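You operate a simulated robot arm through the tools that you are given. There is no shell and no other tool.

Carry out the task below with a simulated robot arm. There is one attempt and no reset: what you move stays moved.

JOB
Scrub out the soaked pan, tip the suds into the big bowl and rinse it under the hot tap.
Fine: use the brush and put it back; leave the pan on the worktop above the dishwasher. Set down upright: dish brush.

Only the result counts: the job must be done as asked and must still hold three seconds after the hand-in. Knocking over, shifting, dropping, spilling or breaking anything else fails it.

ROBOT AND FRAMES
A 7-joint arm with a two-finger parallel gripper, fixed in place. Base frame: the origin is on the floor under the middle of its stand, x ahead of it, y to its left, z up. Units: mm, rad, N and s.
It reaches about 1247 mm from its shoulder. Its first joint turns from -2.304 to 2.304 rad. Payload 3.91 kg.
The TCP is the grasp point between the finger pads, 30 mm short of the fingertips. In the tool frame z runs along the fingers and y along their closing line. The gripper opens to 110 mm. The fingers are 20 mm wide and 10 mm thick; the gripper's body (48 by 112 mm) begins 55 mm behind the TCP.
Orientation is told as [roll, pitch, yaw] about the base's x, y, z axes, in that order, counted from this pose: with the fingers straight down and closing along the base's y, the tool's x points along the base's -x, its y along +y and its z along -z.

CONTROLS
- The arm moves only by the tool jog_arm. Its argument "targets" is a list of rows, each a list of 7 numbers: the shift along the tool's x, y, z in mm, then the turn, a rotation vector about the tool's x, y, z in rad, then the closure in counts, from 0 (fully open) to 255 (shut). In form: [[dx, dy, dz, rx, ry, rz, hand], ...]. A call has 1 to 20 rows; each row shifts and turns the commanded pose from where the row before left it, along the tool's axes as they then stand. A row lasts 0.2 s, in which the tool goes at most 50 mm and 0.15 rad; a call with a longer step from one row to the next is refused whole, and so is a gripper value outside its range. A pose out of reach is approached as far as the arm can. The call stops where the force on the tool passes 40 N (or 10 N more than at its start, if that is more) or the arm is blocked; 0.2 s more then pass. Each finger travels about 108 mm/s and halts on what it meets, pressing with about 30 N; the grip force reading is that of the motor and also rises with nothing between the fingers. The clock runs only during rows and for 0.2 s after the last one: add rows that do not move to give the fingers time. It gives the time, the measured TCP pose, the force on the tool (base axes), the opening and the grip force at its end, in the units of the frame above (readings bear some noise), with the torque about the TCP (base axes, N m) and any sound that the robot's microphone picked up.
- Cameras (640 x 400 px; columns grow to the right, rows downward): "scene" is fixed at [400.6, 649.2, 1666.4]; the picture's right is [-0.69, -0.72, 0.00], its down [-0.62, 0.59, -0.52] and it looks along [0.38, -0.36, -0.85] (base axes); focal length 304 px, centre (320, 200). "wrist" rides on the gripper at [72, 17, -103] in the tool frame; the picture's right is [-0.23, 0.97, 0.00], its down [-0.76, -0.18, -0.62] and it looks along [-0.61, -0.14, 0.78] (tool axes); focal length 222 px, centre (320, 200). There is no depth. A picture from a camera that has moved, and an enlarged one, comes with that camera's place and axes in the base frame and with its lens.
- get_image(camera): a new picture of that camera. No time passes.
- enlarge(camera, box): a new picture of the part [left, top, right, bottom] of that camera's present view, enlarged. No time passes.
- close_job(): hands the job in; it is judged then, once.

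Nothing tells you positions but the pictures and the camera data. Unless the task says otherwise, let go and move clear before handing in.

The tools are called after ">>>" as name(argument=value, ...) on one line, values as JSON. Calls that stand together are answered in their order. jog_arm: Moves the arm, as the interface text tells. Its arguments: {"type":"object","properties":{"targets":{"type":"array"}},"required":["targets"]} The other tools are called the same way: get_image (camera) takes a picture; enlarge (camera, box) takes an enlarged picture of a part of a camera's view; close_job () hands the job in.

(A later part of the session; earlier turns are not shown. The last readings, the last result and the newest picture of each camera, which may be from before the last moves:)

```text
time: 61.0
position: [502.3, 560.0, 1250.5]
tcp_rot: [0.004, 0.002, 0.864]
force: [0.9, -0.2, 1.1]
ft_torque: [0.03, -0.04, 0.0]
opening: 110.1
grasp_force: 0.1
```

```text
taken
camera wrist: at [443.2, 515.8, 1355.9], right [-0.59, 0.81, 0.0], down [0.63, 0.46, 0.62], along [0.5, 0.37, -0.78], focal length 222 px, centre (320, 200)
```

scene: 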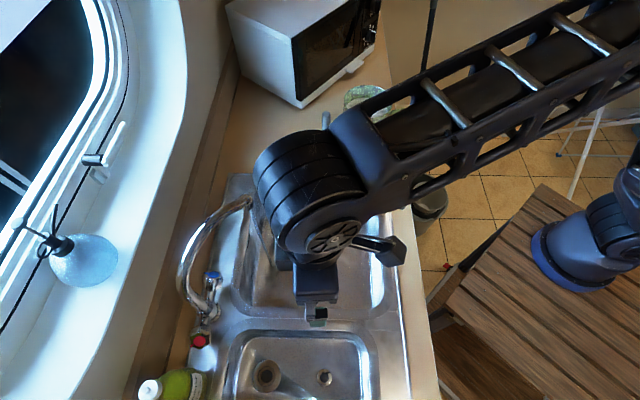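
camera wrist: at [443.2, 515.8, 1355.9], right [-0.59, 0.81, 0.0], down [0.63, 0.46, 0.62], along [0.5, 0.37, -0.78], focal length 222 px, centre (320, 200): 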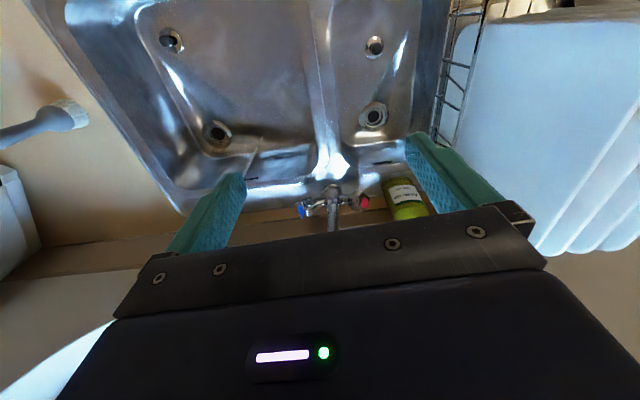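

The tap runs and everything stands in place. Now I move above the pan's handle with the closing direction across it.

>>> jog_arm(targets=[[0, 0, 0, 0, 0, 0.1333, 0], [0, 0, 0, 0, 0, 0.1333, 0], [0, 0, 0, 0, 0, 0.1333, 0], [4.07, -45.1, 6.7, 0, 0, 0, 0], [4.07, -45.1, 6.7, 0, 0, 0, 0], [4.07, -45.1, 6.7, 0, 0, 0, 0], [4.07, -45.1, 6.7, 0, 0, 0, 0], [4.07, -45.1, 6.7, 0, 0, 0, 0], [4.07, -45.1, 6.7, 0, 0, 0, 0], [4.07, -45.1, 6.7, 0, 0, 0, 0], [4.07, -45.1, 6.7, 0, 0, 0, 0], [4.07, -45.1, 6.7, 0, 0, 0, 0], [4.07, -45.1, 6.7, 0, 0, 0, 0], [4.07, -45.1, 6.7, 0, 0, 0, 0], [4.07, -45.1, 6.7, 0, 0, 0, 0], [4.07, -45.1, 6.7, 0, 0, 0, 0], [4.07, -45.1, 6.7, 0, 0, 0, 0], [4.07, -45.1, 6.7, 0, 0, 0, 0]])

>>> get_image(camera="wrist")

>>> get_image(camera="scene")

```text
time: 64.8
position: [749.3, -73.8, 1151.1]
tcp_rot: [0.0, 0.003, 0.465]
force: [-0.2, 1.1, 0.1]
ft_torque: [-0.04, -0.04, 0.02]
opening: 110.1
grasp_force: 0.0
```

```text
taken
camera wrist: at [677.2, -91.3, 1256.0], right [-0.23, 0.97, 0.0], down [0.76, 0.18, 0.62], along [0.6, 0.14, -0.78], focal length 222 px, centre (320, 200)
```

wrist: 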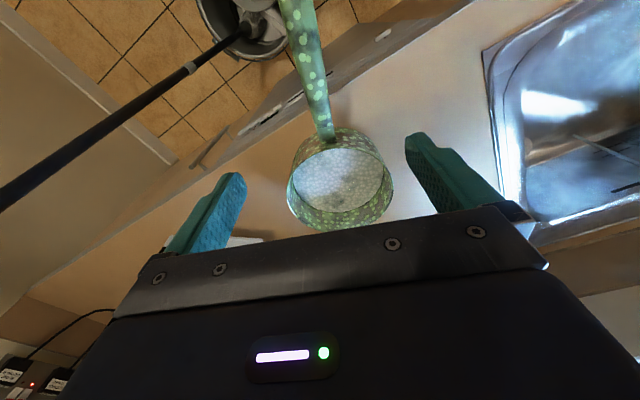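

```text
taken
```

scene: 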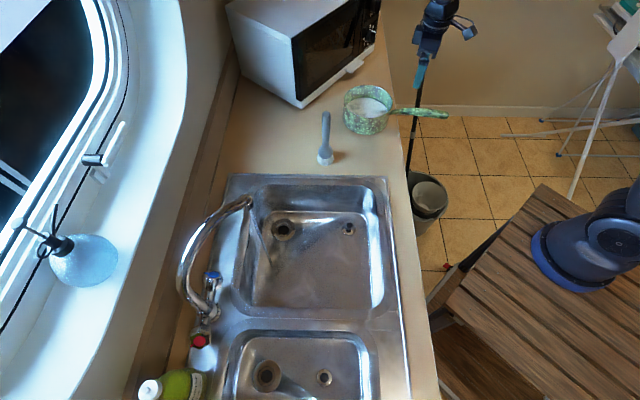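

>>> enlarge(camera="wrist", box=[230, 0, 430, 240])

>>> enlarge(camera="scene", box=[330, 50, 480, 150])

```text
1.67 times, centred on (330, 120) of wrist
camera zoom: at [677.2, -91.3, 1256.0], right [-0.23, 0.97, 0.0], down [0.76, 0.18, 0.62], along [0.6, 0.14, -0.78], focal length 370 px, centre (303, 333)
```

zoom: 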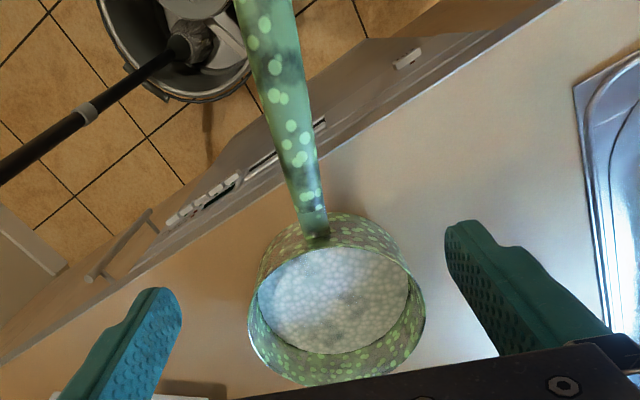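

```text
4.00 times, centred on (405, 100) of scene
camera zoom: at [400.6, 649.2, 1666.4], right [-0.69, -0.72, 0.0], down [-0.62, 0.59, -0.52], along [0.38, -0.36, -0.85], focal length 1217 px, centre (-20, 600)
```

zoom: 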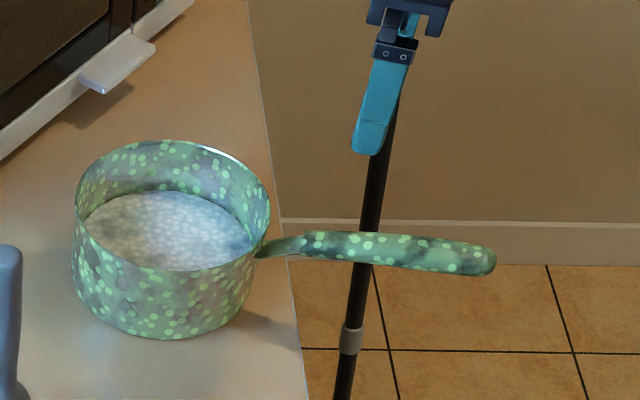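

The handle is centred between the fingers; its axis at the grip point is about z≈986. Descending and closing on it near the pan.

>>> jog_arm(targets=[[0, 0, 40, 0, 0, 0.022, 0], [0, 0, 40, 0, 0, 0, 0], [0, 0, 40, 0, 0, 0, 0], [0, 0, 25, 0, 0, 0, 0], [-6, 0, 15, 0, 0, 0, 0], [0, 0, 0, 0, 0, 0, 0]])

>>> get_image(camera="wrist")

>>> enlarge(camera="scene", box=[330, 50, 480, 150])

```text
time: 66.2
position: [753.0, -68.7, 990.1]
tcp_rot: [0.0, 0.004, 0.44]
force: [0.5, 0.1, 0.2]
ft_torque: [0.03, -0.02, -0.02]
opening: 110.0
grasp_force: 0.0
```

```text
taken
camera wrist: at [681.4, -85.7, 1094.0], right [-0.21, 0.98, 0.0], down [0.77, 0.16, 0.62], along [0.61, 0.13, -0.78], focal length 222 px, centre (320, 200)
```

wrist: 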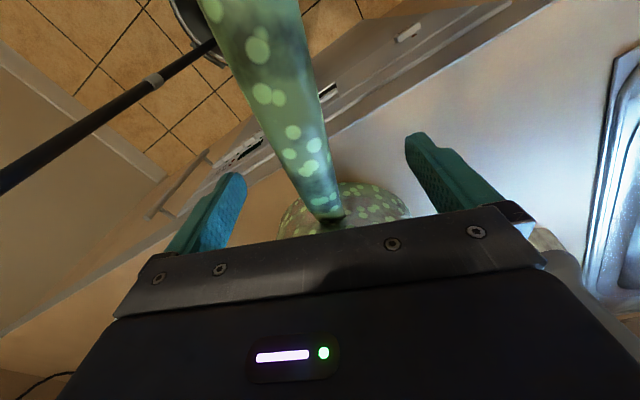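

```text
4.00 times, centred on (405, 100) of scene
camera zoom: at [400.6, 649.2, 1666.4], right [-0.69, -0.72, 0.0], down [-0.62, 0.59, -0.52], along [0.38, -0.36, -0.85], focal length 1217 px, centre (-20, 600)
```

zoom: 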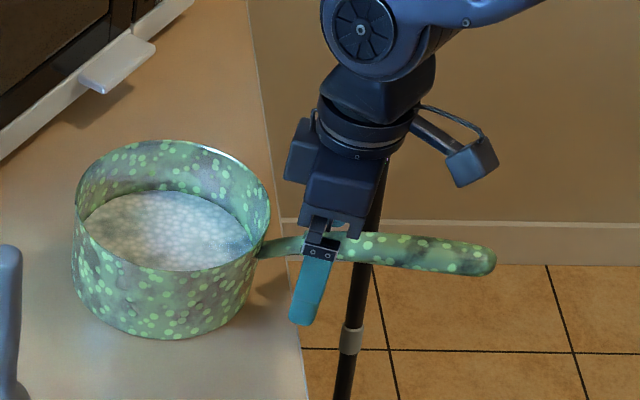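

>>> jog_arm(targets=[[0, 0, 5, 0, 0, 0, 100], [0, 0, 0, 0, 0, 0, 180], [0, 0, 0, 0, 0, 0, 255], [0, 0, 0, 0, 0, 0, 255], [0, 0, 0, 0, 0, 0, 255]])

>>> get_image(camera="wrist")

>>> enlarge(camera="scene", box=[330, 50, 480, 150])

```text
time: 67.4
position: [753.6, -70.6, 984.4]
tcp_rot: [0.0, 0.003, 0.439]
force: [-0.2, -3.7, 1.1]
ft_torque: [-0.11, 0.17, -0.04]
opening: 23.9
grasp_force: 30.0
```

```text
taken
camera wrist: at [681.2, -86.6, 1089.1], right [-0.21, 0.98, 0.0], down [0.77, 0.16, 0.62], along [0.61, 0.13, -0.78], focal length 222 px, centre (320, 200)
```

wrist: 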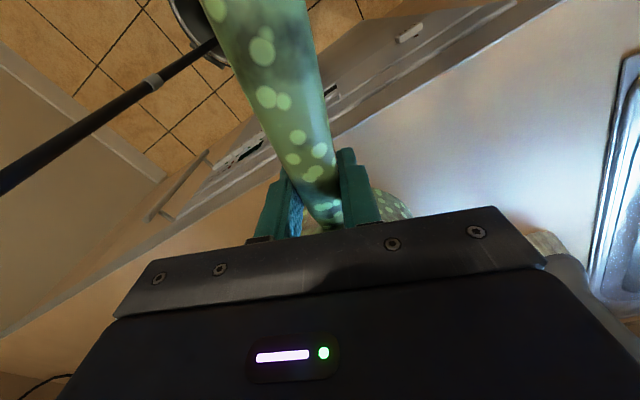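

```text
4.00 times, centred on (405, 100) of scene
camera zoom: at [400.6, 649.2, 1666.4], right [-0.69, -0.72, 0.0], down [-0.62, 0.59, -0.52], along [0.38, -0.36, -0.85], focal length 1217 px, centre (-20, 600)
```

zoom: 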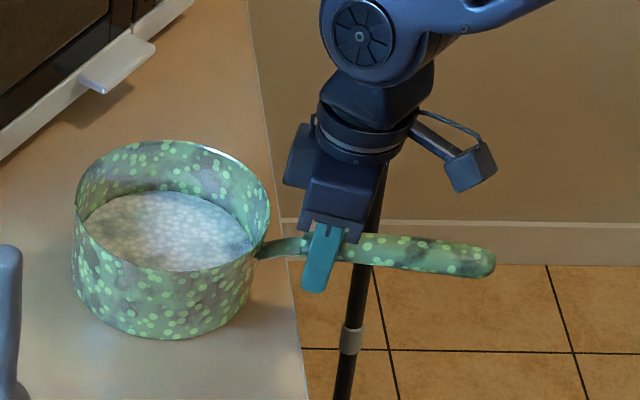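

Handle gripped at 24 mm. Test lift of a few millimetres, watching torque and tilt.

>>> jog_arm(targets=[[0, 0, -2, 0, 0, 0, 255], [0, 0, -2, 0, 0, 0, 255], [0, 0, -2, 0, 0, 0, 255], [0, 0, 0, 0, 0, 0, 255]])

>>> enlarge(camera="scene", box=[330, 50, 480, 150])

```text
time: 68.4
position: [754.8, -69.8, 991.0]
tcp_rot: [0.002, 0.005, 0.441]
force: [1.1, 0.5, -10.0]
ft_torque: [-0.32, 0.65, 0.06]
opening: 23.7
grasp_force: 29.5
```

```text
4.00 times, centred on (405, 100) of scene
camera zoom: at [400.6, 649.2, 1666.4], right [-0.69, -0.72, 0.0], down [-0.62, 0.59, -0.52], along [0.38, -0.36, -0.85], focal length 1217 px, centre (-20, 600)
```

zoom: 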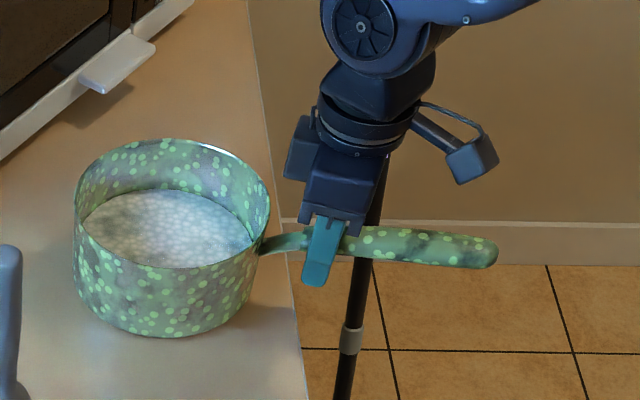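

>>> jog_arm(targets=[[0, 0, -2, 0, 0, 0, 255], [0, 0, -2, 0, 0, 0, 255], [0, 0, 0, 0, 0, 0, 255]])

>>> enlarge(camera="scene", box=[330, 50, 480, 150])

>>> get_image(camera="wrist")

```text
time: 69.2
position: [754.2, -69.4, 994.6]
tcp_rot: [0.001, 0.003, 0.44]
force: [0.1, -0.1, -9.6]
ft_torque: [-0.29, 0.67, 0.03]
opening: 23.4
grasp_force: 30.3
```

```text
4.00 times, centred on (405, 100) of scene
camera zoom: at [400.6, 649.2, 1666.4], right [-0.69, -0.72, 0.0], down [-0.62, 0.59, -0.52], along [0.38, -0.36, -0.85], focal length 1217 px, centre (-20, 600)
```

zoom: 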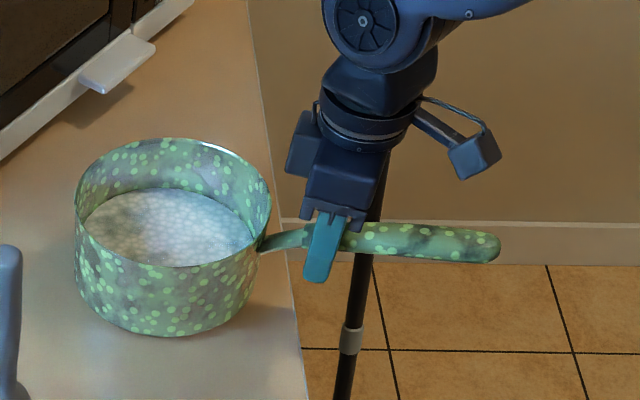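

```text
taken
camera wrist: at [682.1, -86.5, 1099.5], right [-0.21, 0.98, 0.0], down [0.77, 0.16, 0.62], along [0.61, 0.13, -0.78], focal length 222 px, centre (320, 200)
```

wrist: 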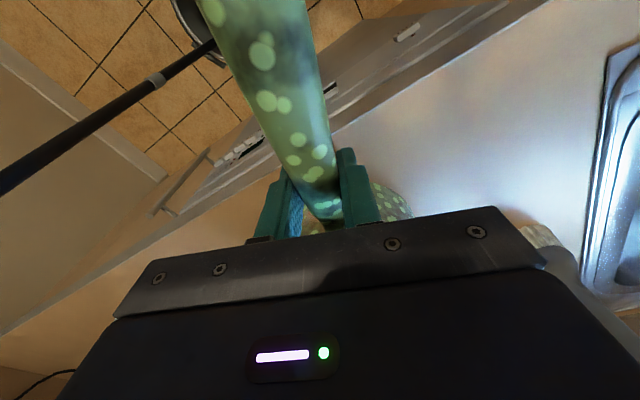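

The grip slips in pitch: the pan with suds is heavy (about 3 kg) and a side pinch of the handle can't carry it level. I'll set the handle back down and release, then use the two fingers as a fork, with one finger under the handle near the pan and the other over it further back.

>>> jog_arm(targets=[[0, 0, 3, 0, 0, 0, 255], [0, 0, 3, 0, 0, 0, 255], [0, 0, 3, 0, 0, 0, 255], [0, 0, 1, 0, 0, 0, 255], [0, 0, 0, 0, 0, 0, 255]])

>>> enlarge(camera="scene", box=[330, 50, 480, 150])

```text
time: 70.4
position: [754.0, -68.9, 985.2]
tcp_rot: [-0.001, 0.005, 0.44]
force: [-2.7, -1.7, 6.4]
ft_torque: [-0.06, 0.19, -0.03]
opening: 23.4
grasp_force: 29.9
```

```text
4.00 times, centred on (405, 100) of scene
camera zoom: at [400.6, 649.2, 1666.4], right [-0.69, -0.72, 0.0], down [-0.62, 0.59, -0.52], along [0.38, -0.36, -0.85], focal length 1217 px, centre (-20, 600)
```

zoom: 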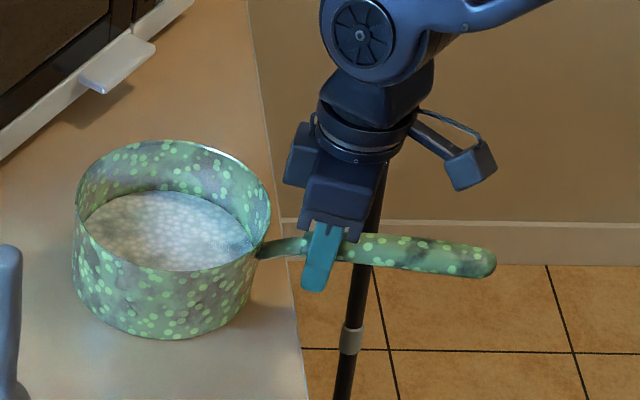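

>>> jog_arm(targets=[[0, 0, 0, 0, 0, 0, 200], [0, 0, 0, 0, 0, 0, 190], [0, 0, 0, 0, 0, 0, 120], [0, 0, 0, 0, 0, 0, 0], [0, 0, 0, 0, 0, 0, 0], [0, 0, -20, 0, 0, 0, 0], [0, 0, -40, 0, 0, 0, 0], [0, 0, -45, 0, 0, 0, 0], [0, 0, -45, 0, 0, 0, 0], [0, 0, -45, 0, 0, 0, 0], [0, 0, 0, 0, 0, 0, 0]])

>>> get_image(camera="wrist")

>>> enlarge(camera="scene", box=[330, 50, 480, 150])

```text
time: 72.8
position: [756.9, -69.9, 1178.9]
tcp_rot: [0.003, 0.004, 0.439]
force: [0.0, -1.0, -0.1]
ft_torque: [-0.04, 0.01, -0.02]
opening: 110.0
grasp_force: 0.1
```

```text
taken
camera wrist: at [685.0, -86.2, 1283.5], right [-0.21, 0.98, 0.0], down [0.77, 0.16, 0.62], along [0.61, 0.13, -0.78], focal length 222 px, centre (320, 200)
```

wrist: 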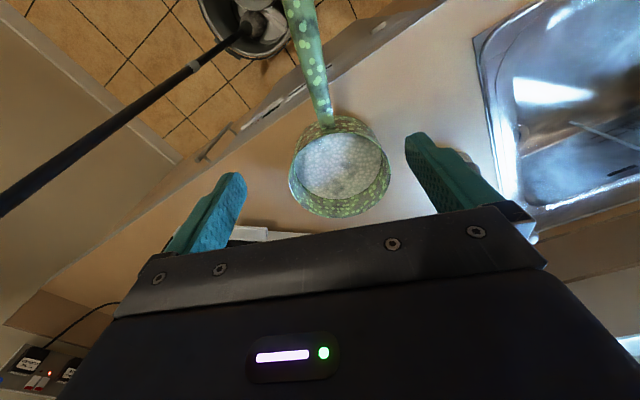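

```text
4.00 times, centred on (405, 100) of scene
camera zoom: at [400.6, 649.2, 1666.4], right [-0.69, -0.72, 0.0], down [-0.62, 0.59, -0.52], along [0.38, -0.36, -0.85], focal length 1217 px, centre (-20, 600)
```

zoom: 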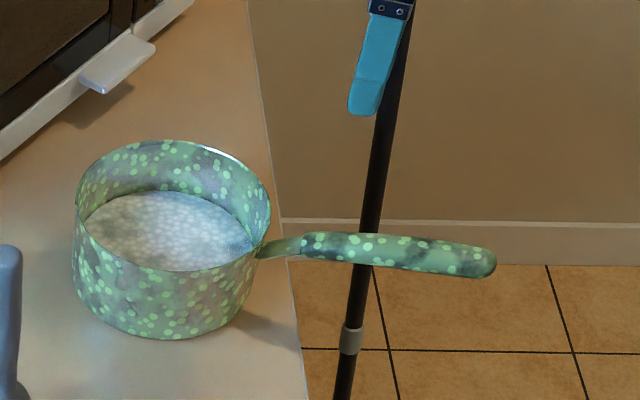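

The pan is back as it was. I'll move to the left of the handle, up high, and turn the gripper so the fingers point horizontally across the handle.

>>> jog_arm(targets=[[11.5, 40.4, -7, 0, 0, 0, 0], [11.5, 40.4, -7, 0, 0, 0, 0], [11.5, 40.4, -7, 0, 0, 0, 0], [0, 0, 0, 0, 0, -0.143, 0], [0, 0, 0, 0, 0, -0.143, 0], [0, 0, 0, 0, 0, -0.143, 0], [0, 0, 0, 0, 0, -0.143, 0], [0, 0, 0, 0, 0, -0.143, 0], [0, 0, 0, 0, 0, -0.143, 0], [0, 0, 0, 0, 0, -0.143, 0], [0, 0, 0, 0, 0, -0.143, 0], [0, 0, 0, 0, 0, -0.143, 0], [0, 0, 0, 0, 0, -0.143, 0], [0, 0, 0, 0, 0, -0.143, 0]])

>>> get_image(camera="scene")

```text
time: 75.8
position: [671.9, 25.4, 1201.5]
tcp_rot: [0.003, 0.0, 2.012]
force: [0.2, -0.8, -1.1]
ft_torque: [0.0, 0.02, -0.01]
opening: 110.1
grasp_force: 0.0
```

```text
taken
```

scene: 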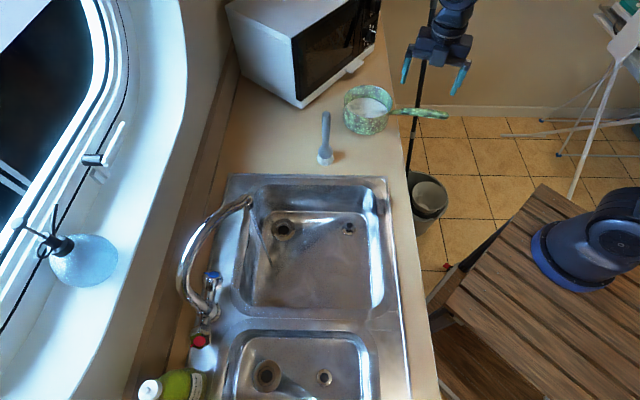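

Yaw reached. Now tilting the fingers to horizontal, pointing right across where the handle will be.

>>> jog_arm(targets=[[0, 0, 0, 0, 0.143, 0, 0], [0, 0, 0, 0, 0.143, 0, 0], [0, 0, 0, 0, 0.143, 0, 0], [0, 0, 0, 0, 0.143, 0, 0], [0, 0, 0, 0, 0.143, 0, 0], [0, 0, 0, 0, 0.143, 0, 0], [0, 0, 0, 0, 0.143, 0, 0], [0, 0, 0, 0, 0.143, 0, 0], [0, 0, 0, 0, 0.143, 0, 0], [0, 0, 0, 0, 0.143, 0, 0], [0, 0, 0, 0, 0.141, 0, 0], [0, 0, 0, 0, 0, 0, 0]])

>>> get_image(camera="scene")

>>> get_image(camera="wrist")

```text
time: 78.4
position: [672.9, 24.9, 1201.0]
tcp_rot: [1.673, 1.568, -2.597]
force: [0.5, -0.4, 0.5]
ft_torque: [-0.03, -0.01, 0.0]
opening: 109.8
grasp_force: 0.0
```

```text
taken
```

scene: 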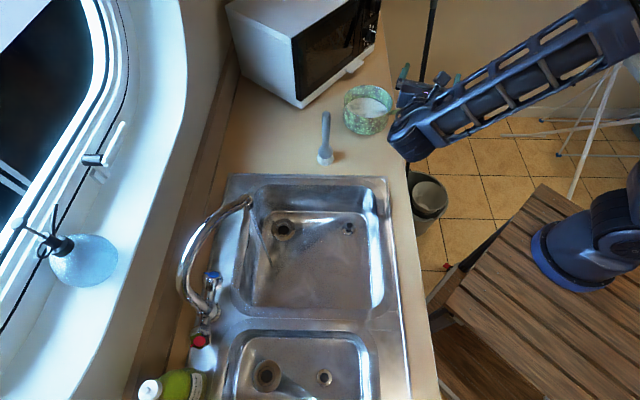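

```text
taken
camera wrist: at [613.6, 110.7, 1274.5], right [-0.88, -0.42, -0.22], down [-0.11, 0.64, -0.76], along [0.46, -0.65, -0.61], focal length 222 px, centre (320, 200)
```

wrist: 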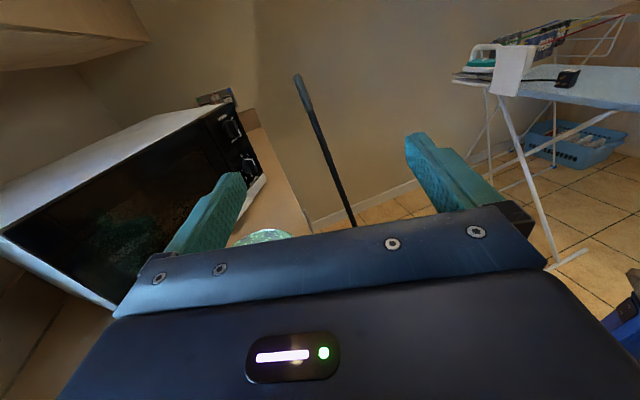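

Orientation works. Now I twist the fork so the pan-side finger sits lower, then lower beside the handle.

>>> jog_arm(targets=[[0, 0, 0, 0, 0, -0.1455, 0], [0, 0, 0, 0, 0, -0.1455, 0], [0, 0, 0, 0, 0, -0.1455, 0], [0, 0, 0, 0, 0, -0.1455, 0], [0, 0, 0, 0, 0, -0.1455, 0], [0, 0, 0, 0, 0, -0.1455, 0], [0, 0, 0, 0, 0, 0, 0]])

>>> get_image(camera="scene")

>>> get_image(camera="wrist")

```text
time: 80.0
position: [672.9, 24.9, 1201.4]
tcp_rot: [1.571, 0.694, -2.699]
force: [-0.5, 0.4, -0.6]
ft_torque: [0.01, 0.0, -0.02]
opening: 110.0
grasp_force: 0.0
```

```text
taken
```

scene: 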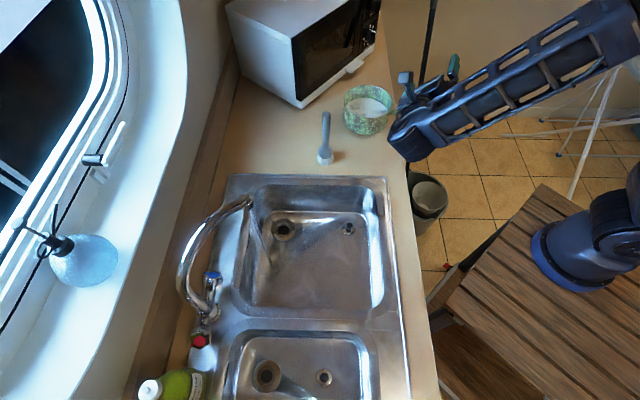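

```text
taken
camera wrist: at [669.3, 136.7, 1260.8], right [-0.72, -0.34, 0.6], down [-0.69, 0.36, -0.62], along [-0.01, -0.87, -0.5], focal length 222 px, centre (320, 200)
```

wrist: 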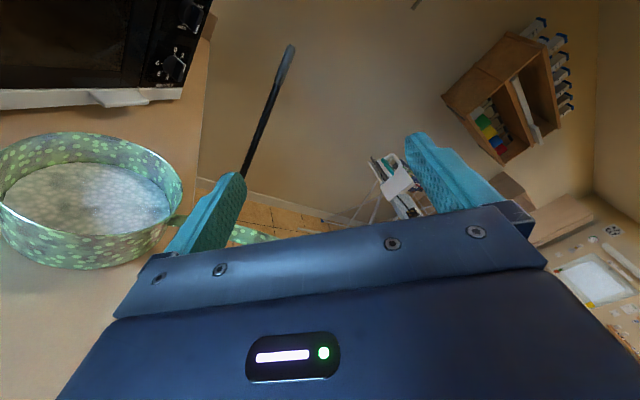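

>>> jog_arm(targets=[[-27.9, -31, 0, 0, 0, 0, 0], [-27.9, -31, 0, 0, 0, 0, 0], [-27.9, -31, 0, 0, 0, 0, 0], [-27.9, -31, 0, 0, 0, 0, 0], [0, 0, 0, 0, 0, 0, 0]])

>>> get_image(camera="scene")

>>> get_image(camera="wrist")

```text
time: 81.2
position: [666.5, 21.2, 1034.0]
tcp_rot: [1.568, 0.694, -2.7]
force: [0.1, 0.4, -0.8]
ft_torque: [0.01, -0.01, -0.01]
opening: 109.5
grasp_force: 0.0
```

```text
taken
```

scene: 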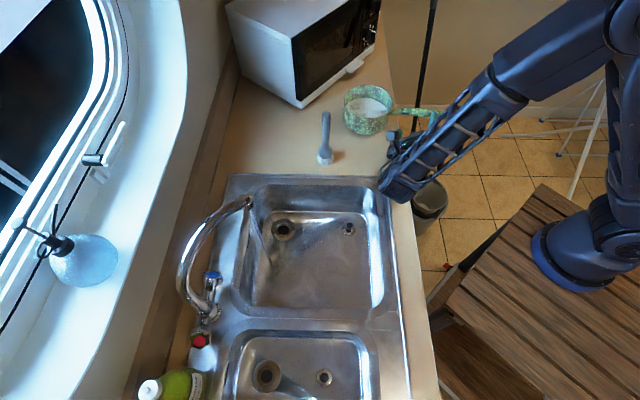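

```text
taken
camera wrist: at [663.8, 133.3, 1094.2], right [-0.72, -0.34, 0.6], down [-0.69, 0.36, -0.62], along [-0.01, -0.87, -0.5], focal length 222 px, centre (320, 200)
```

wrist: 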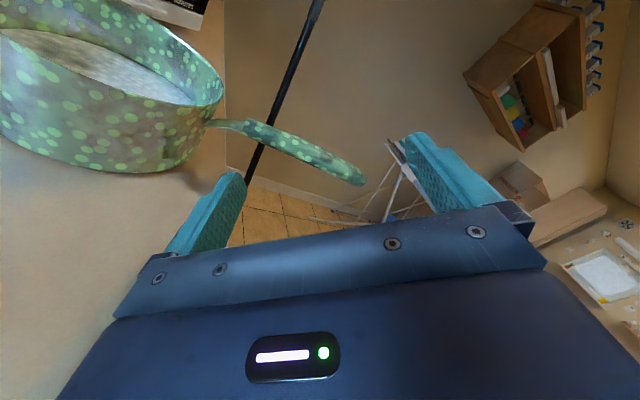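

>>> jog_arm(targets=[[-31, -27.5, 3, 0, 0, 0, 0], [0, 0, 0, 0, 0, 0, 0]])

>>> get_image(camera="wrist")

>>> enlarge(camera="scene", box=[330, 60, 490, 220])

```text
time: 81.8
position: [662.6, 16.1, 993.4]
tcp_rot: [1.57, 0.695, -2.701]
force: [0.0, -0.2, -0.7]
ft_torque: [0.02, 0.02, -0.04]
opening: 110.0
grasp_force: 0.1
```

```text
taken
camera wrist: at [659.7, 127.2, 1053.7], right [-0.72, -0.34, 0.6], down [-0.69, 0.36, -0.62], along [-0.01, -0.87, -0.5], focal length 222 px, centre (320, 200)
```

wrist: 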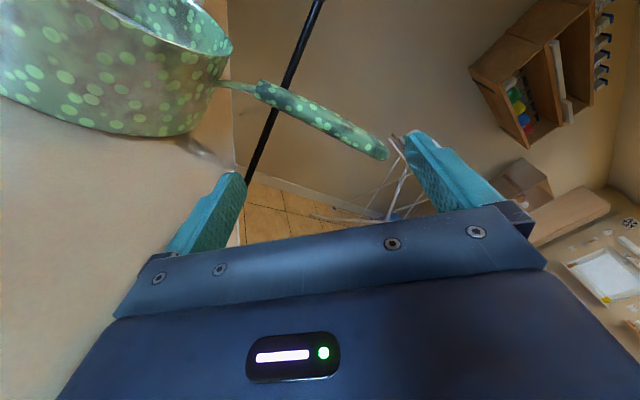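

```text
2.50 times, centred on (410, 140) of scene
camera zoom: at [400.6, 649.2, 1666.4], right [-0.69, -0.72, 0.0], down [-0.62, 0.59, -0.52], along [0.38, -0.36, -0.85], focal length 761 px, centre (95, 350)
```

zoom: 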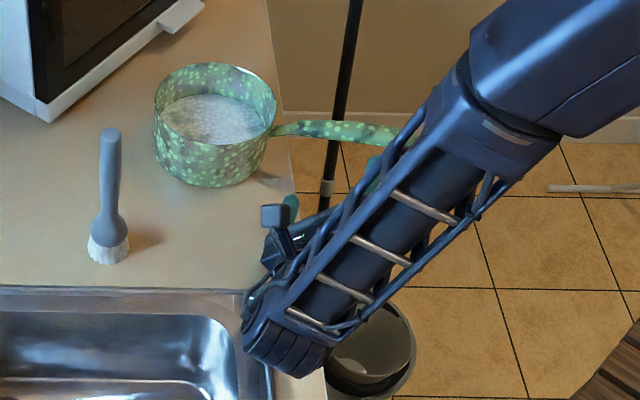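

The tool axis points right at the middle of the handle. Sliding the fork in across the handle with clearance above and below.

>>> jog_arm(targets=[[0, 0, 25, 0, 0, 0, 0], [0, 0, 25, 0, 0, 0, 0], [0, 0, 20, 0, 0, 0, 0], [0, 0, 0, 0, 0, 0, 0]])

>>> get_image(camera="wrist")

>>> enlarge(camera="scene", box=[330, 60, 490, 220])

```text
time: 82.8
position: [692.9, -45.7, 993.3]
tcp_rot: [1.569, 0.695, -2.7]
force: [0.4, 0.3, 0.4]
ft_torque: [0.0, 0.0, 0.03]
opening: 110.0
grasp_force: 0.0
```

```text
taken
camera wrist: at [689.5, 64.9, 1053.9], right [-0.72, -0.34, 0.6], down [-0.69, 0.36, -0.62], along [-0.01, -0.87, -0.5], focal length 222 px, centre (320, 200)
```

wrist: 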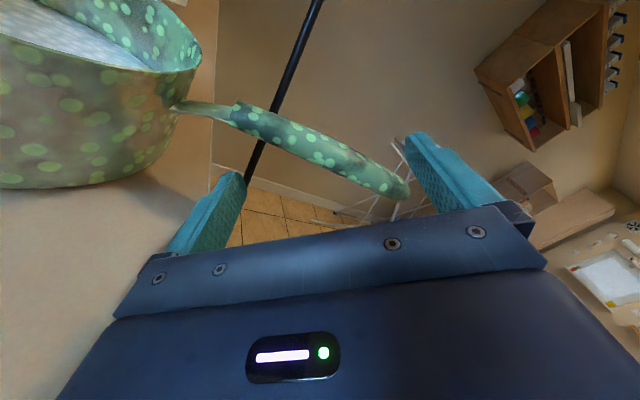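

```text
2.50 times, centred on (410, 140) of scene
camera zoom: at [400.6, 649.2, 1666.4], right [-0.69, -0.72, 0.0], down [-0.62, 0.59, -0.52], along [0.38, -0.36, -0.85], focal length 761 px, centre (95, 350)
```

zoom: 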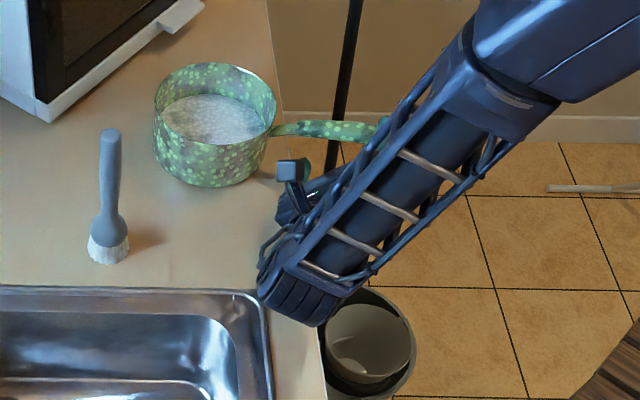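

>>> jog_arm(targets=[[0, 0, 20, 0, 0, 0, 0], [0, 0, 20, 0, 0, 0, 0], [0, 0, 8, 0, 0, 0, 0], [0, 0, 0, 0, 0, 0, 0]])

>>> get_image(camera="wrist")

>>> enlarge(camera="scene", box=[330, 60, 490, 220])

```text
time: 83.8
position: [713.6, -88.8, 992.0]
tcp_rot: [1.569, 0.695, -2.7]
force: [0.3, 0.3, 0.7]
ft_torque: [-0.03, -0.04, -0.02]
opening: 110.0
grasp_force: 0.1
```

```text
taken
camera wrist: at [710.1, 22.3, 1053.5], right [-0.72, -0.34, 0.6], down [-0.69, 0.36, -0.62], along [-0.01, -0.87, -0.5], focal length 222 px, centre (320, 200)
```

wrist: 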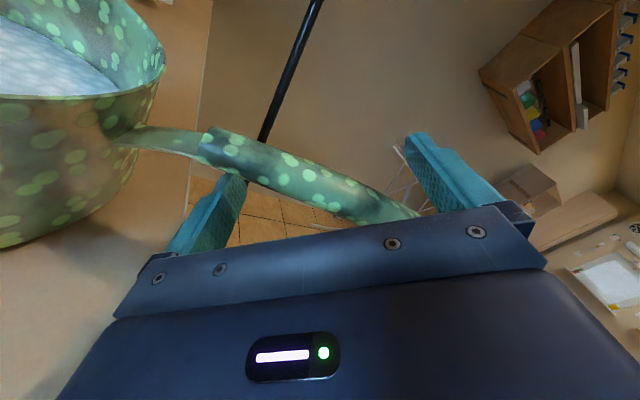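

```text
2.50 times, centred on (410, 140) of scene
camera zoom: at [400.6, 649.2, 1666.4], right [-0.69, -0.72, 0.0], down [-0.62, 0.59, -0.52], along [0.38, -0.36, -0.85], focal length 761 px, centre (95, 350)
```

zoom: 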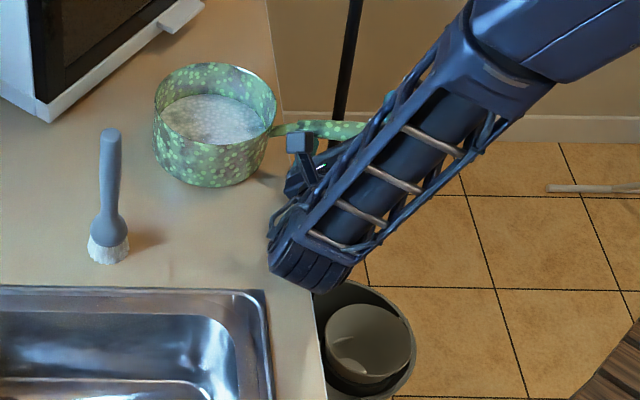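

The handle now lies over the front finger and under the rear one. Twisting the fork to take up the slack, watching force.

>>> jog_arm(targets=[[0, 0, 0, 0, 0, 0.1, 0], [0, 0, 0, 0, 0, 0.08, 0], [0, 0, 0, 0, 0, 0.04, 0], [0, 0, 0, 0, 0, 0, 0]])

>>> get_image(camera="wrist")

```text
time: 84.8
position: [713.3, -89.6, 993.7]
tcp_rot: [1.57, 0.915, -2.7]
force: [0.6, 0.2, 0.3]
ft_torque: [0.01, 0.0, -0.01]
opening: 109.9
grasp_force: 0.1
```

```text
taken
camera wrist: at [696.9, 16.4, 1062.2], right [-0.82, -0.39, 0.41], down [-0.56, 0.43, -0.71], along [0.1, -0.82, -0.57], focal length 222 px, centre (320, 200)
```

wrist: 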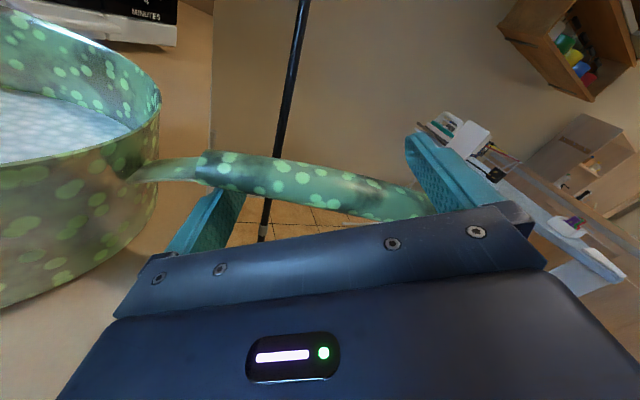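

>>> jog_arm(targets=[[0, 0, 0, 0, 0, 0.035, 0], [0, 0, 0, 0, 0, 0, 0]])

>>> jog_arm(targets=[[2.45, 1.73, 0, 0, 0, 0, 0], [0, 0, 0, 0, 0, 0, 0]])

>>> jog_arm(targets=[[2.45, 1.73, 0, 0, 0, 0, 0], [0, 0, 0, 0, 0, 0, 0]])

```text
time: 85.4
position: [712.8, -88.4, 993.0]
tcp_rot: [1.568, 0.95, -2.702]
force: [0.1, -0.8, -0.2]
ft_torque: [0.0, 0.01, -0.01]
opening: 110.1
grasp_force: 0.1
```

```text
time: 86.0
position: [712.9, -88.9, 995.3]
tcp_rot: [1.569, 0.949, -2.702]
force: [-0.6, 1.0, -0.4]
ft_torque: [0.0, -0.02, 0.0]
opening: 110.0
grasp_force: 0.0
```

```text
time: 86.6
position: [712.6, -88.4, 999.6]
tcp_rot: [1.569, 0.947, -2.702]
force: [-0.8, 0.3, -5.4]
ft_torque: [-0.08, 0.3, 0.12]
opening: 110.0
grasp_force: 0.0
```

>>> jog_arm(targets=[[1.63, 1.16, 0, 0, 0, 0, 0], [1.63, 1.16, 0, 0, 0, 0, 0], [0, 0, 0, 0, 0, 0, 0]])

>>> get_image(camera="wrist")

>>> enlarge(camera="scene", box=[330, 70, 430, 150])

```text
time: 87.4
position: [713.2, -91.0, 1003.7]
tcp_rot: [1.569, 0.948, -2.701]
force: [1.1, 0.2, -6.8]
ft_torque: [-0.11, 0.27, 0.01]
opening: 110.0
grasp_force: 0.1
```

```text
taken
camera wrist: at [694.6, 15.3, 1072.9], right [-0.83, -0.4, 0.38], down [-0.54, 0.44, -0.72], along [0.12, -0.81, -0.58], focal length 222 px, centre (320, 200)
```

wrist: 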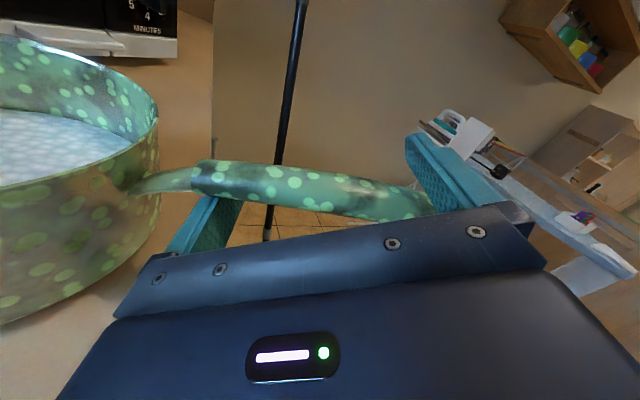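

```text
5.00 times, centred on (380, 110) of scene
camera zoom: at [400.6, 649.2, 1666.4], right [-0.69, -0.72, 0.0], down [-0.62, 0.59, -0.52], along [0.38, -0.36, -0.85], focal length 1521 px, centre (20, 650)
```

zoom: 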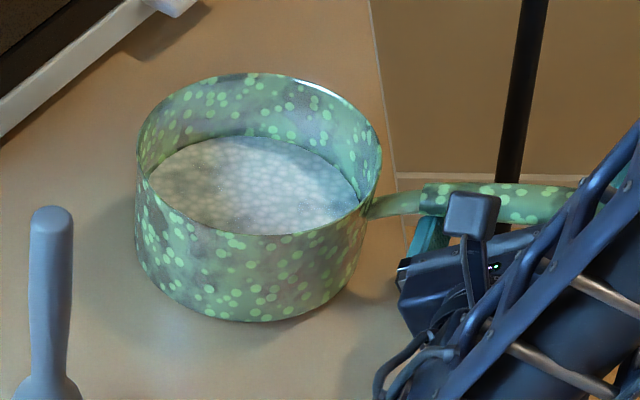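

The fork reading shows the full pan is only about 1.6 kg. I'll set it back, shift the fork closer to the pan and narrow it, so I can also clamp for pouring.

>>> jog_arm(targets=[[-3.3, -2.3, 0, 0, 0, 0, 0], [-3.7, -2.6, 0, 0, 0, 0, 0], [0, 0, 0, 0, 0, -0.14, 0], [0, 0, 0, 0, 0, -0.145, 0], [0, 0, 0, 0, 0, -0.145, 0], [0, 0, 0, 0, 0, 0, 0]])

>>> get_image(camera="wrist")

>>> enlarge(camera="scene", box=[330, 70, 430, 150])

```text
time: 88.8
position: [713.1, -88.8, 995.1]
tcp_rot: [1.57, 0.515, -2.7]
force: [-0.4, -0.4, -0.6]
ft_torque: [0.0, 0.01, -0.03]
opening: 109.9
grasp_force: 0.1
```

```text
taken
camera wrist: at [718.1, 26.9, 1046.5], right [-0.61, -0.29, 0.73], down [-0.79, 0.32, -0.53], along [-0.08, -0.9, -0.42], focal length 222 px, centre (320, 200)
```

wrist: 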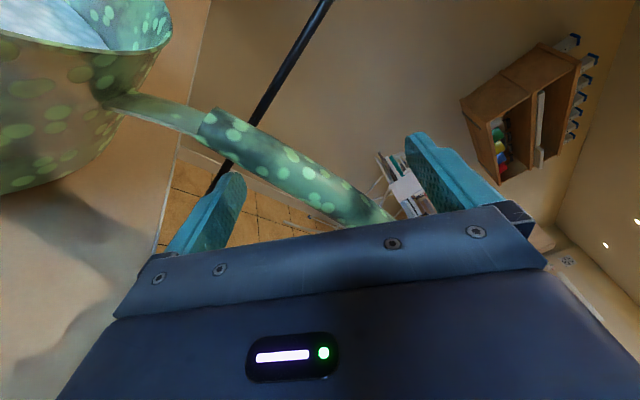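

```text
5.00 times, centred on (380, 110) of scene
camera zoom: at [400.6, 649.2, 1666.4], right [-0.69, -0.72, 0.0], down [-0.62, 0.59, -0.52], along [0.38, -0.36, -0.85], focal length 1521 px, centre (20, 650)
```

zoom: 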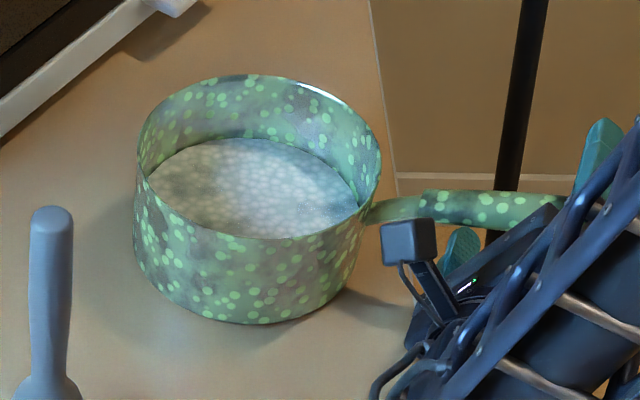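

>>> jog_arm(targets=[[17.5, -17.3, 1.9, 0, 0, 0, 0], [0, 0, 0, 0, 0, 0, 50], [0, 0, 0, 0, 0, 0, 93], [0, 0, 0, 0, 0, 0, 93]])

>>> get_image(camera="wrist")

>>> enlarge(camera="scene", box=[330, 70, 430, 150])

```text
time: 89.8
position: [734.9, -81.0, 989.0]
tcp_rot: [1.569, 0.518, -2.7]
force: [0.0, 0.9, -1.0]
ft_torque: [-0.03, -0.02, 0.0]
opening: 69.7
grasp_force: 0.0
```

```text
taken
camera wrist: at [739.7, 34.1, 1040.7], right [-0.61, -0.29, 0.73], down [-0.79, 0.32, -0.53], along [-0.08, -0.9, -0.42], focal length 222 px, centre (320, 200)
```

wrist: 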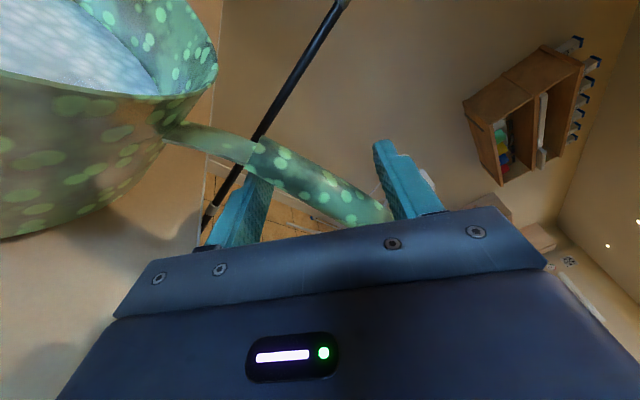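

```text
5.00 times, centred on (380, 110) of scene
camera zoom: at [400.6, 649.2, 1666.4], right [-0.69, -0.72, 0.0], down [-0.62, 0.59, -0.52], along [0.38, -0.36, -0.85], focal length 1521 px, centre (20, 650)
```

zoom: 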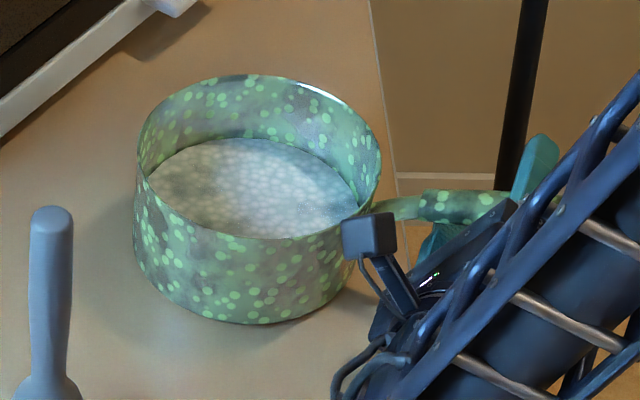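

>>> jog_arm(targets=[[0, 0, 0, 0, 0, 0.1, 93], [0, 0, 0, 0, 0, 0.08, 93], [0, 0, 0, 0, 0, 0, 93]])

>>> get_image(camera="wrist")

```text
time: 90.6
position: [735.7, -81.5, 989.2]
tcp_rot: [1.569, 0.7, -2.7]
force: [-0.9, -0.6, -0.2]
ft_torque: [0.0, 0.04, 0.0]
opening: 69.9
grasp_force: 0.1
```

```text
taken
camera wrist: at [731.6, 29.7, 1049.2], right [-0.72, -0.34, 0.6], down [-0.69, 0.36, -0.63], along [0.0, -0.87, -0.5], focal length 222 px, centre (320, 200)
```

wrist: 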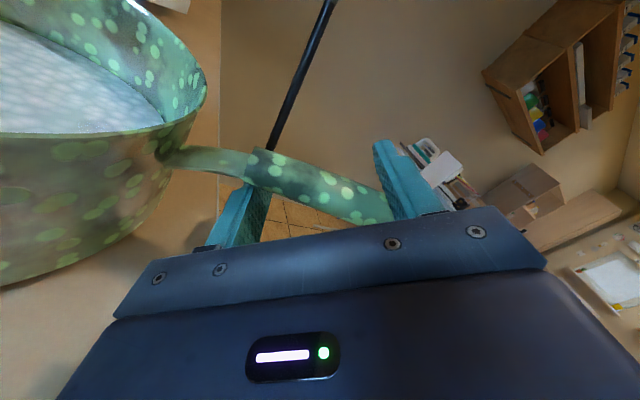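

>>> jog_arm(targets=[[1.93, 2.3, 0, 0, 0, 0, 93], [1.93, 2.3, 0, 0, 0, 0, 93], [0, 0, 0, 0, 0, 0, 93]])

>>> jog_arm(targets=[[1.93, 2.3, 0, 0, 0, 0, 93], [1.3, 1.5, 0, 0, 0, 0, 93], [0, 0, 0, 0, 0, 0, 93]])

>>> jog_arm(targets=[[1.3, 1.5, 0, 0, 0, 0, 93], [1.3, 1.5, 0, 0, 0, 0, 93], [0, 0, 0, 0, 0, 0, 93]])

>>> get_image(camera="wrist")

>>> enlarge(camera="scene", box=[330, 70, 430, 150])

```text
time: 91.4
position: [735.7, -82.7, 993.9]
tcp_rot: [1.569, 0.697, -2.701]
force: [0.5, 0.3, -0.3]
ft_torque: [0.0, -0.02, 0.01]
opening: 70.0
grasp_force: 0.3
```

```text
time: 92.2
position: [733.6, -81.6, 999.0]
tcp_rot: [1.57, 0.698, -2.7]
force: [1.0, 0.7, -6.7]
ft_torque: [-0.07, 0.19, 0.05]
opening: 72.6
grasp_force: 2.5
```

```text
time: 93.0
position: [735.6, -81.5, 1004.1]
tcp_rot: [1.569, 0.697, -2.7]
force: [-0.1, 0.6, -6.6]
ft_torque: [-0.09, 0.16, -0.01]
opening: 72.5
grasp_force: 2.6
```

```text
taken
camera wrist: at [731.5, 30.3, 1063.4], right [-0.72, -0.34, 0.6], down [-0.69, 0.36, -0.62], along [0.0, -0.87, -0.5], focal length 222 px, centre (320, 200)
```

wrist: 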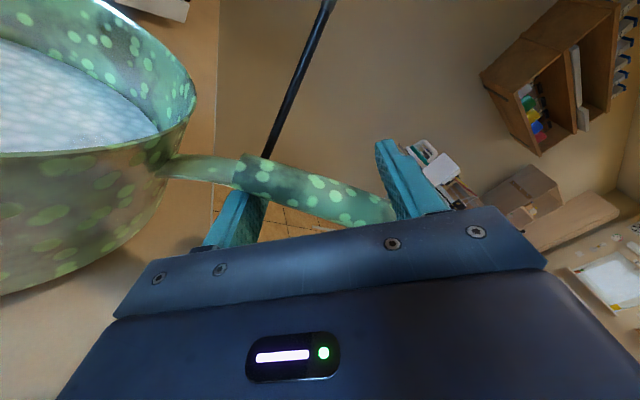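

```text
5.00 times, centred on (380, 110) of scene
camera zoom: at [400.6, 649.2, 1666.4], right [-0.69, -0.72, 0.0], down [-0.62, 0.59, -0.52], along [0.38, -0.36, -0.85], focal length 1521 px, centre (20, 650)
```

zoom: 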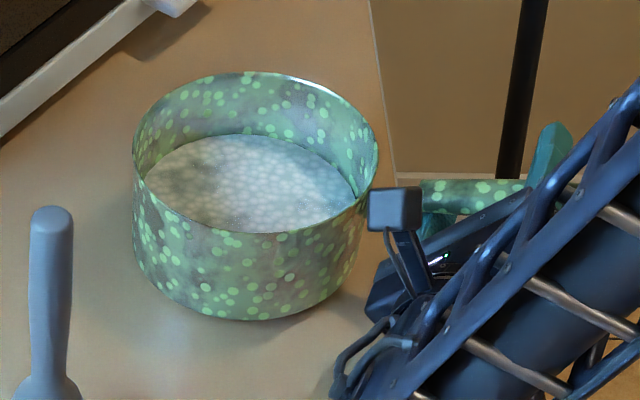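

The gripper motor is springy, so a narrowed fork flexes; the fully open fork rests on its hard stops and is rigid. I'll go back to the wide fork for carrying.

>>> jog_arm(targets=[[-2.6, -3, 0, 0, 0, 0, 93], [-3.2, -3.8, 0, 0, 0, 0, 93], [-3.9, -4.6, 0, 0, 0, 0, 93], [0, 0, 0, 0, 0, -0.1, 93], [0, 0, 0, 0, 0, -0.08, 60], [0, 0, 0, 0, 0, 0, 0], [0, 0, 0, 0, 0, 0, 0], [0, 0, 0, 0, 0, 0, 0]])

>>> get_image(camera="wrist")

```text
time: 94.8
position: [736.0, -81.5, 989.4]
tcp_rot: [1.568, 0.518, -2.701]
force: [-0.7, -1.2, 0.0]
ft_torque: [-0.02, 0.0, 0.03]
opening: 110.2
grasp_force: 0.1
```

```text
taken
camera wrist: at [740.4, 35.2, 1040.0], right [-0.61, -0.29, 0.73], down [-0.79, 0.32, -0.53], along [-0.08, -0.9, -0.42], focal length 222 px, centre (320, 200)
```

wrist: 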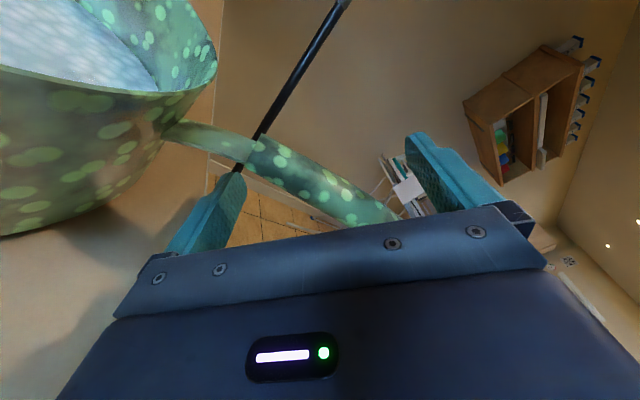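

>>> jog_arm(targets=[[-14.5, 10.9, -1.4, 0, 0, 0, 0], [0, 0, 0, 0, 0, 0.14, 0], [0, 0, 0, 0, 0, 0.14, 0], [0, 0, 0, 0, 0, 0.14, 0], [0, 0, 0, 0, 0, 0, 0]])

>>> get_image(camera="wrist")

```text
time: 96.0
position: [718.4, -87.5, 990.1]
tcp_rot: [1.57, 0.941, -2.702]
force: [-0.9, -0.4, -0.5]
ft_torque: [0.01, 0.03, -0.01]
opening: 109.9
grasp_force: 0.0
```

```text
taken
camera wrist: at [700.3, 17.9, 1060.2], right [-0.83, -0.39, 0.39], down [-0.54, 0.43, -0.72], along [0.11, -0.81, -0.57], focal length 222 px, centre (320, 200)
```

wrist: 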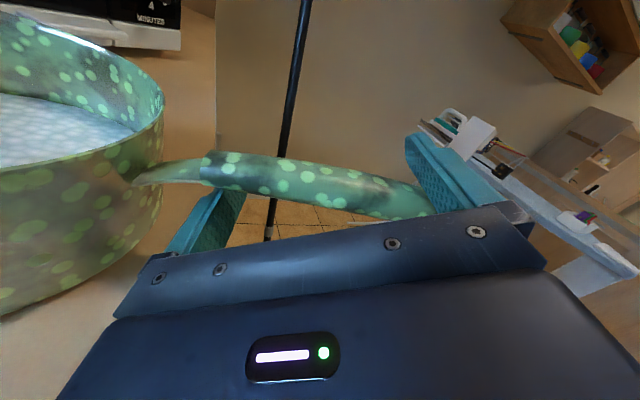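

>>> jog_arm(targets=[[2.42, 1.77, 0, 0, 0, 0, 0], [2.42, 1.77, 0, 0, 0, 0, 0], [1.6, 1.2, 0, 0, 0, 0, 0], [1.6, 1.2, 0, 0, 0, 0, 0], [0, 0, 0, 0, 0, 0, 0]])

>>> jog_arm(targets=[[1.6, 1.2, 0, 0, 0, 0, 0], [1.6, 1.2, 0, 0, 0, 0, 0], [0, 0, 0, 0, 0, 0, 0]])

>>> jog_arm(targets=[[1.6, 1.2, 0, 0, 0, 0, 0], [1.6, 1.2, 0, 0, 0, 0, 0], [0, 0, 0, 0, 0, 0, 0]])

>>> get_image(camera="wrist")

>>> enlarge(camera="scene", box=[330, 70, 430, 150])

```text
time: 97.2
position: [717.9, -87.8, 999.9]
tcp_rot: [1.568, 0.938, -2.702]
force: [1.2, 0.8, -6.3]
ft_torque: [-0.12, 0.3, 0.06]
opening: 109.9
grasp_force: 0.0
```

```text
time: 98.0
position: [717.8, -87.3, 1004.5]
tcp_rot: [1.569, 0.939, -2.701]
force: [0.3, 0.0, -7.0]
ft_torque: [-0.13, 0.28, 0.01]
opening: 109.9
grasp_force: 0.1
```

```text
time: 98.8
position: [718.3, -87.8, 1008.1]
tcp_rot: [1.568, 0.939, -2.701]
force: [0.7, -0.3, -6.2]
ft_torque: [-0.16, 0.22, -0.04]
opening: 110.1
grasp_force: 0.0
```

```text
taken
camera wrist: at [700.4, 17.7, 1078.0], right [-0.83, -0.39, 0.39], down [-0.54, 0.43, -0.72], along [0.11, -0.81, -0.57], focal length 222 px, centre (320, 200)
```

wrist: 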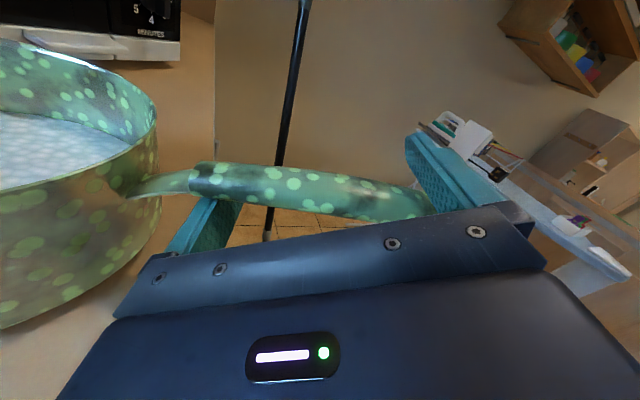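

```text
5.00 times, centred on (380, 110) of scene
camera zoom: at [400.6, 649.2, 1666.4], right [-0.69, -0.72, 0.0], down [-0.62, 0.59, -0.52], along [0.38, -0.36, -0.85], focal length 1521 px, centre (20, 650)
```

zoom: 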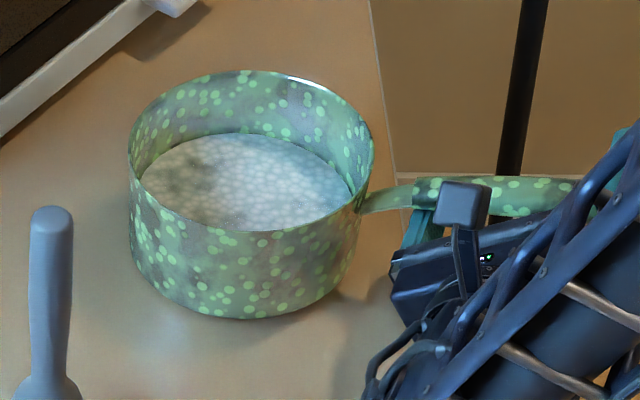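

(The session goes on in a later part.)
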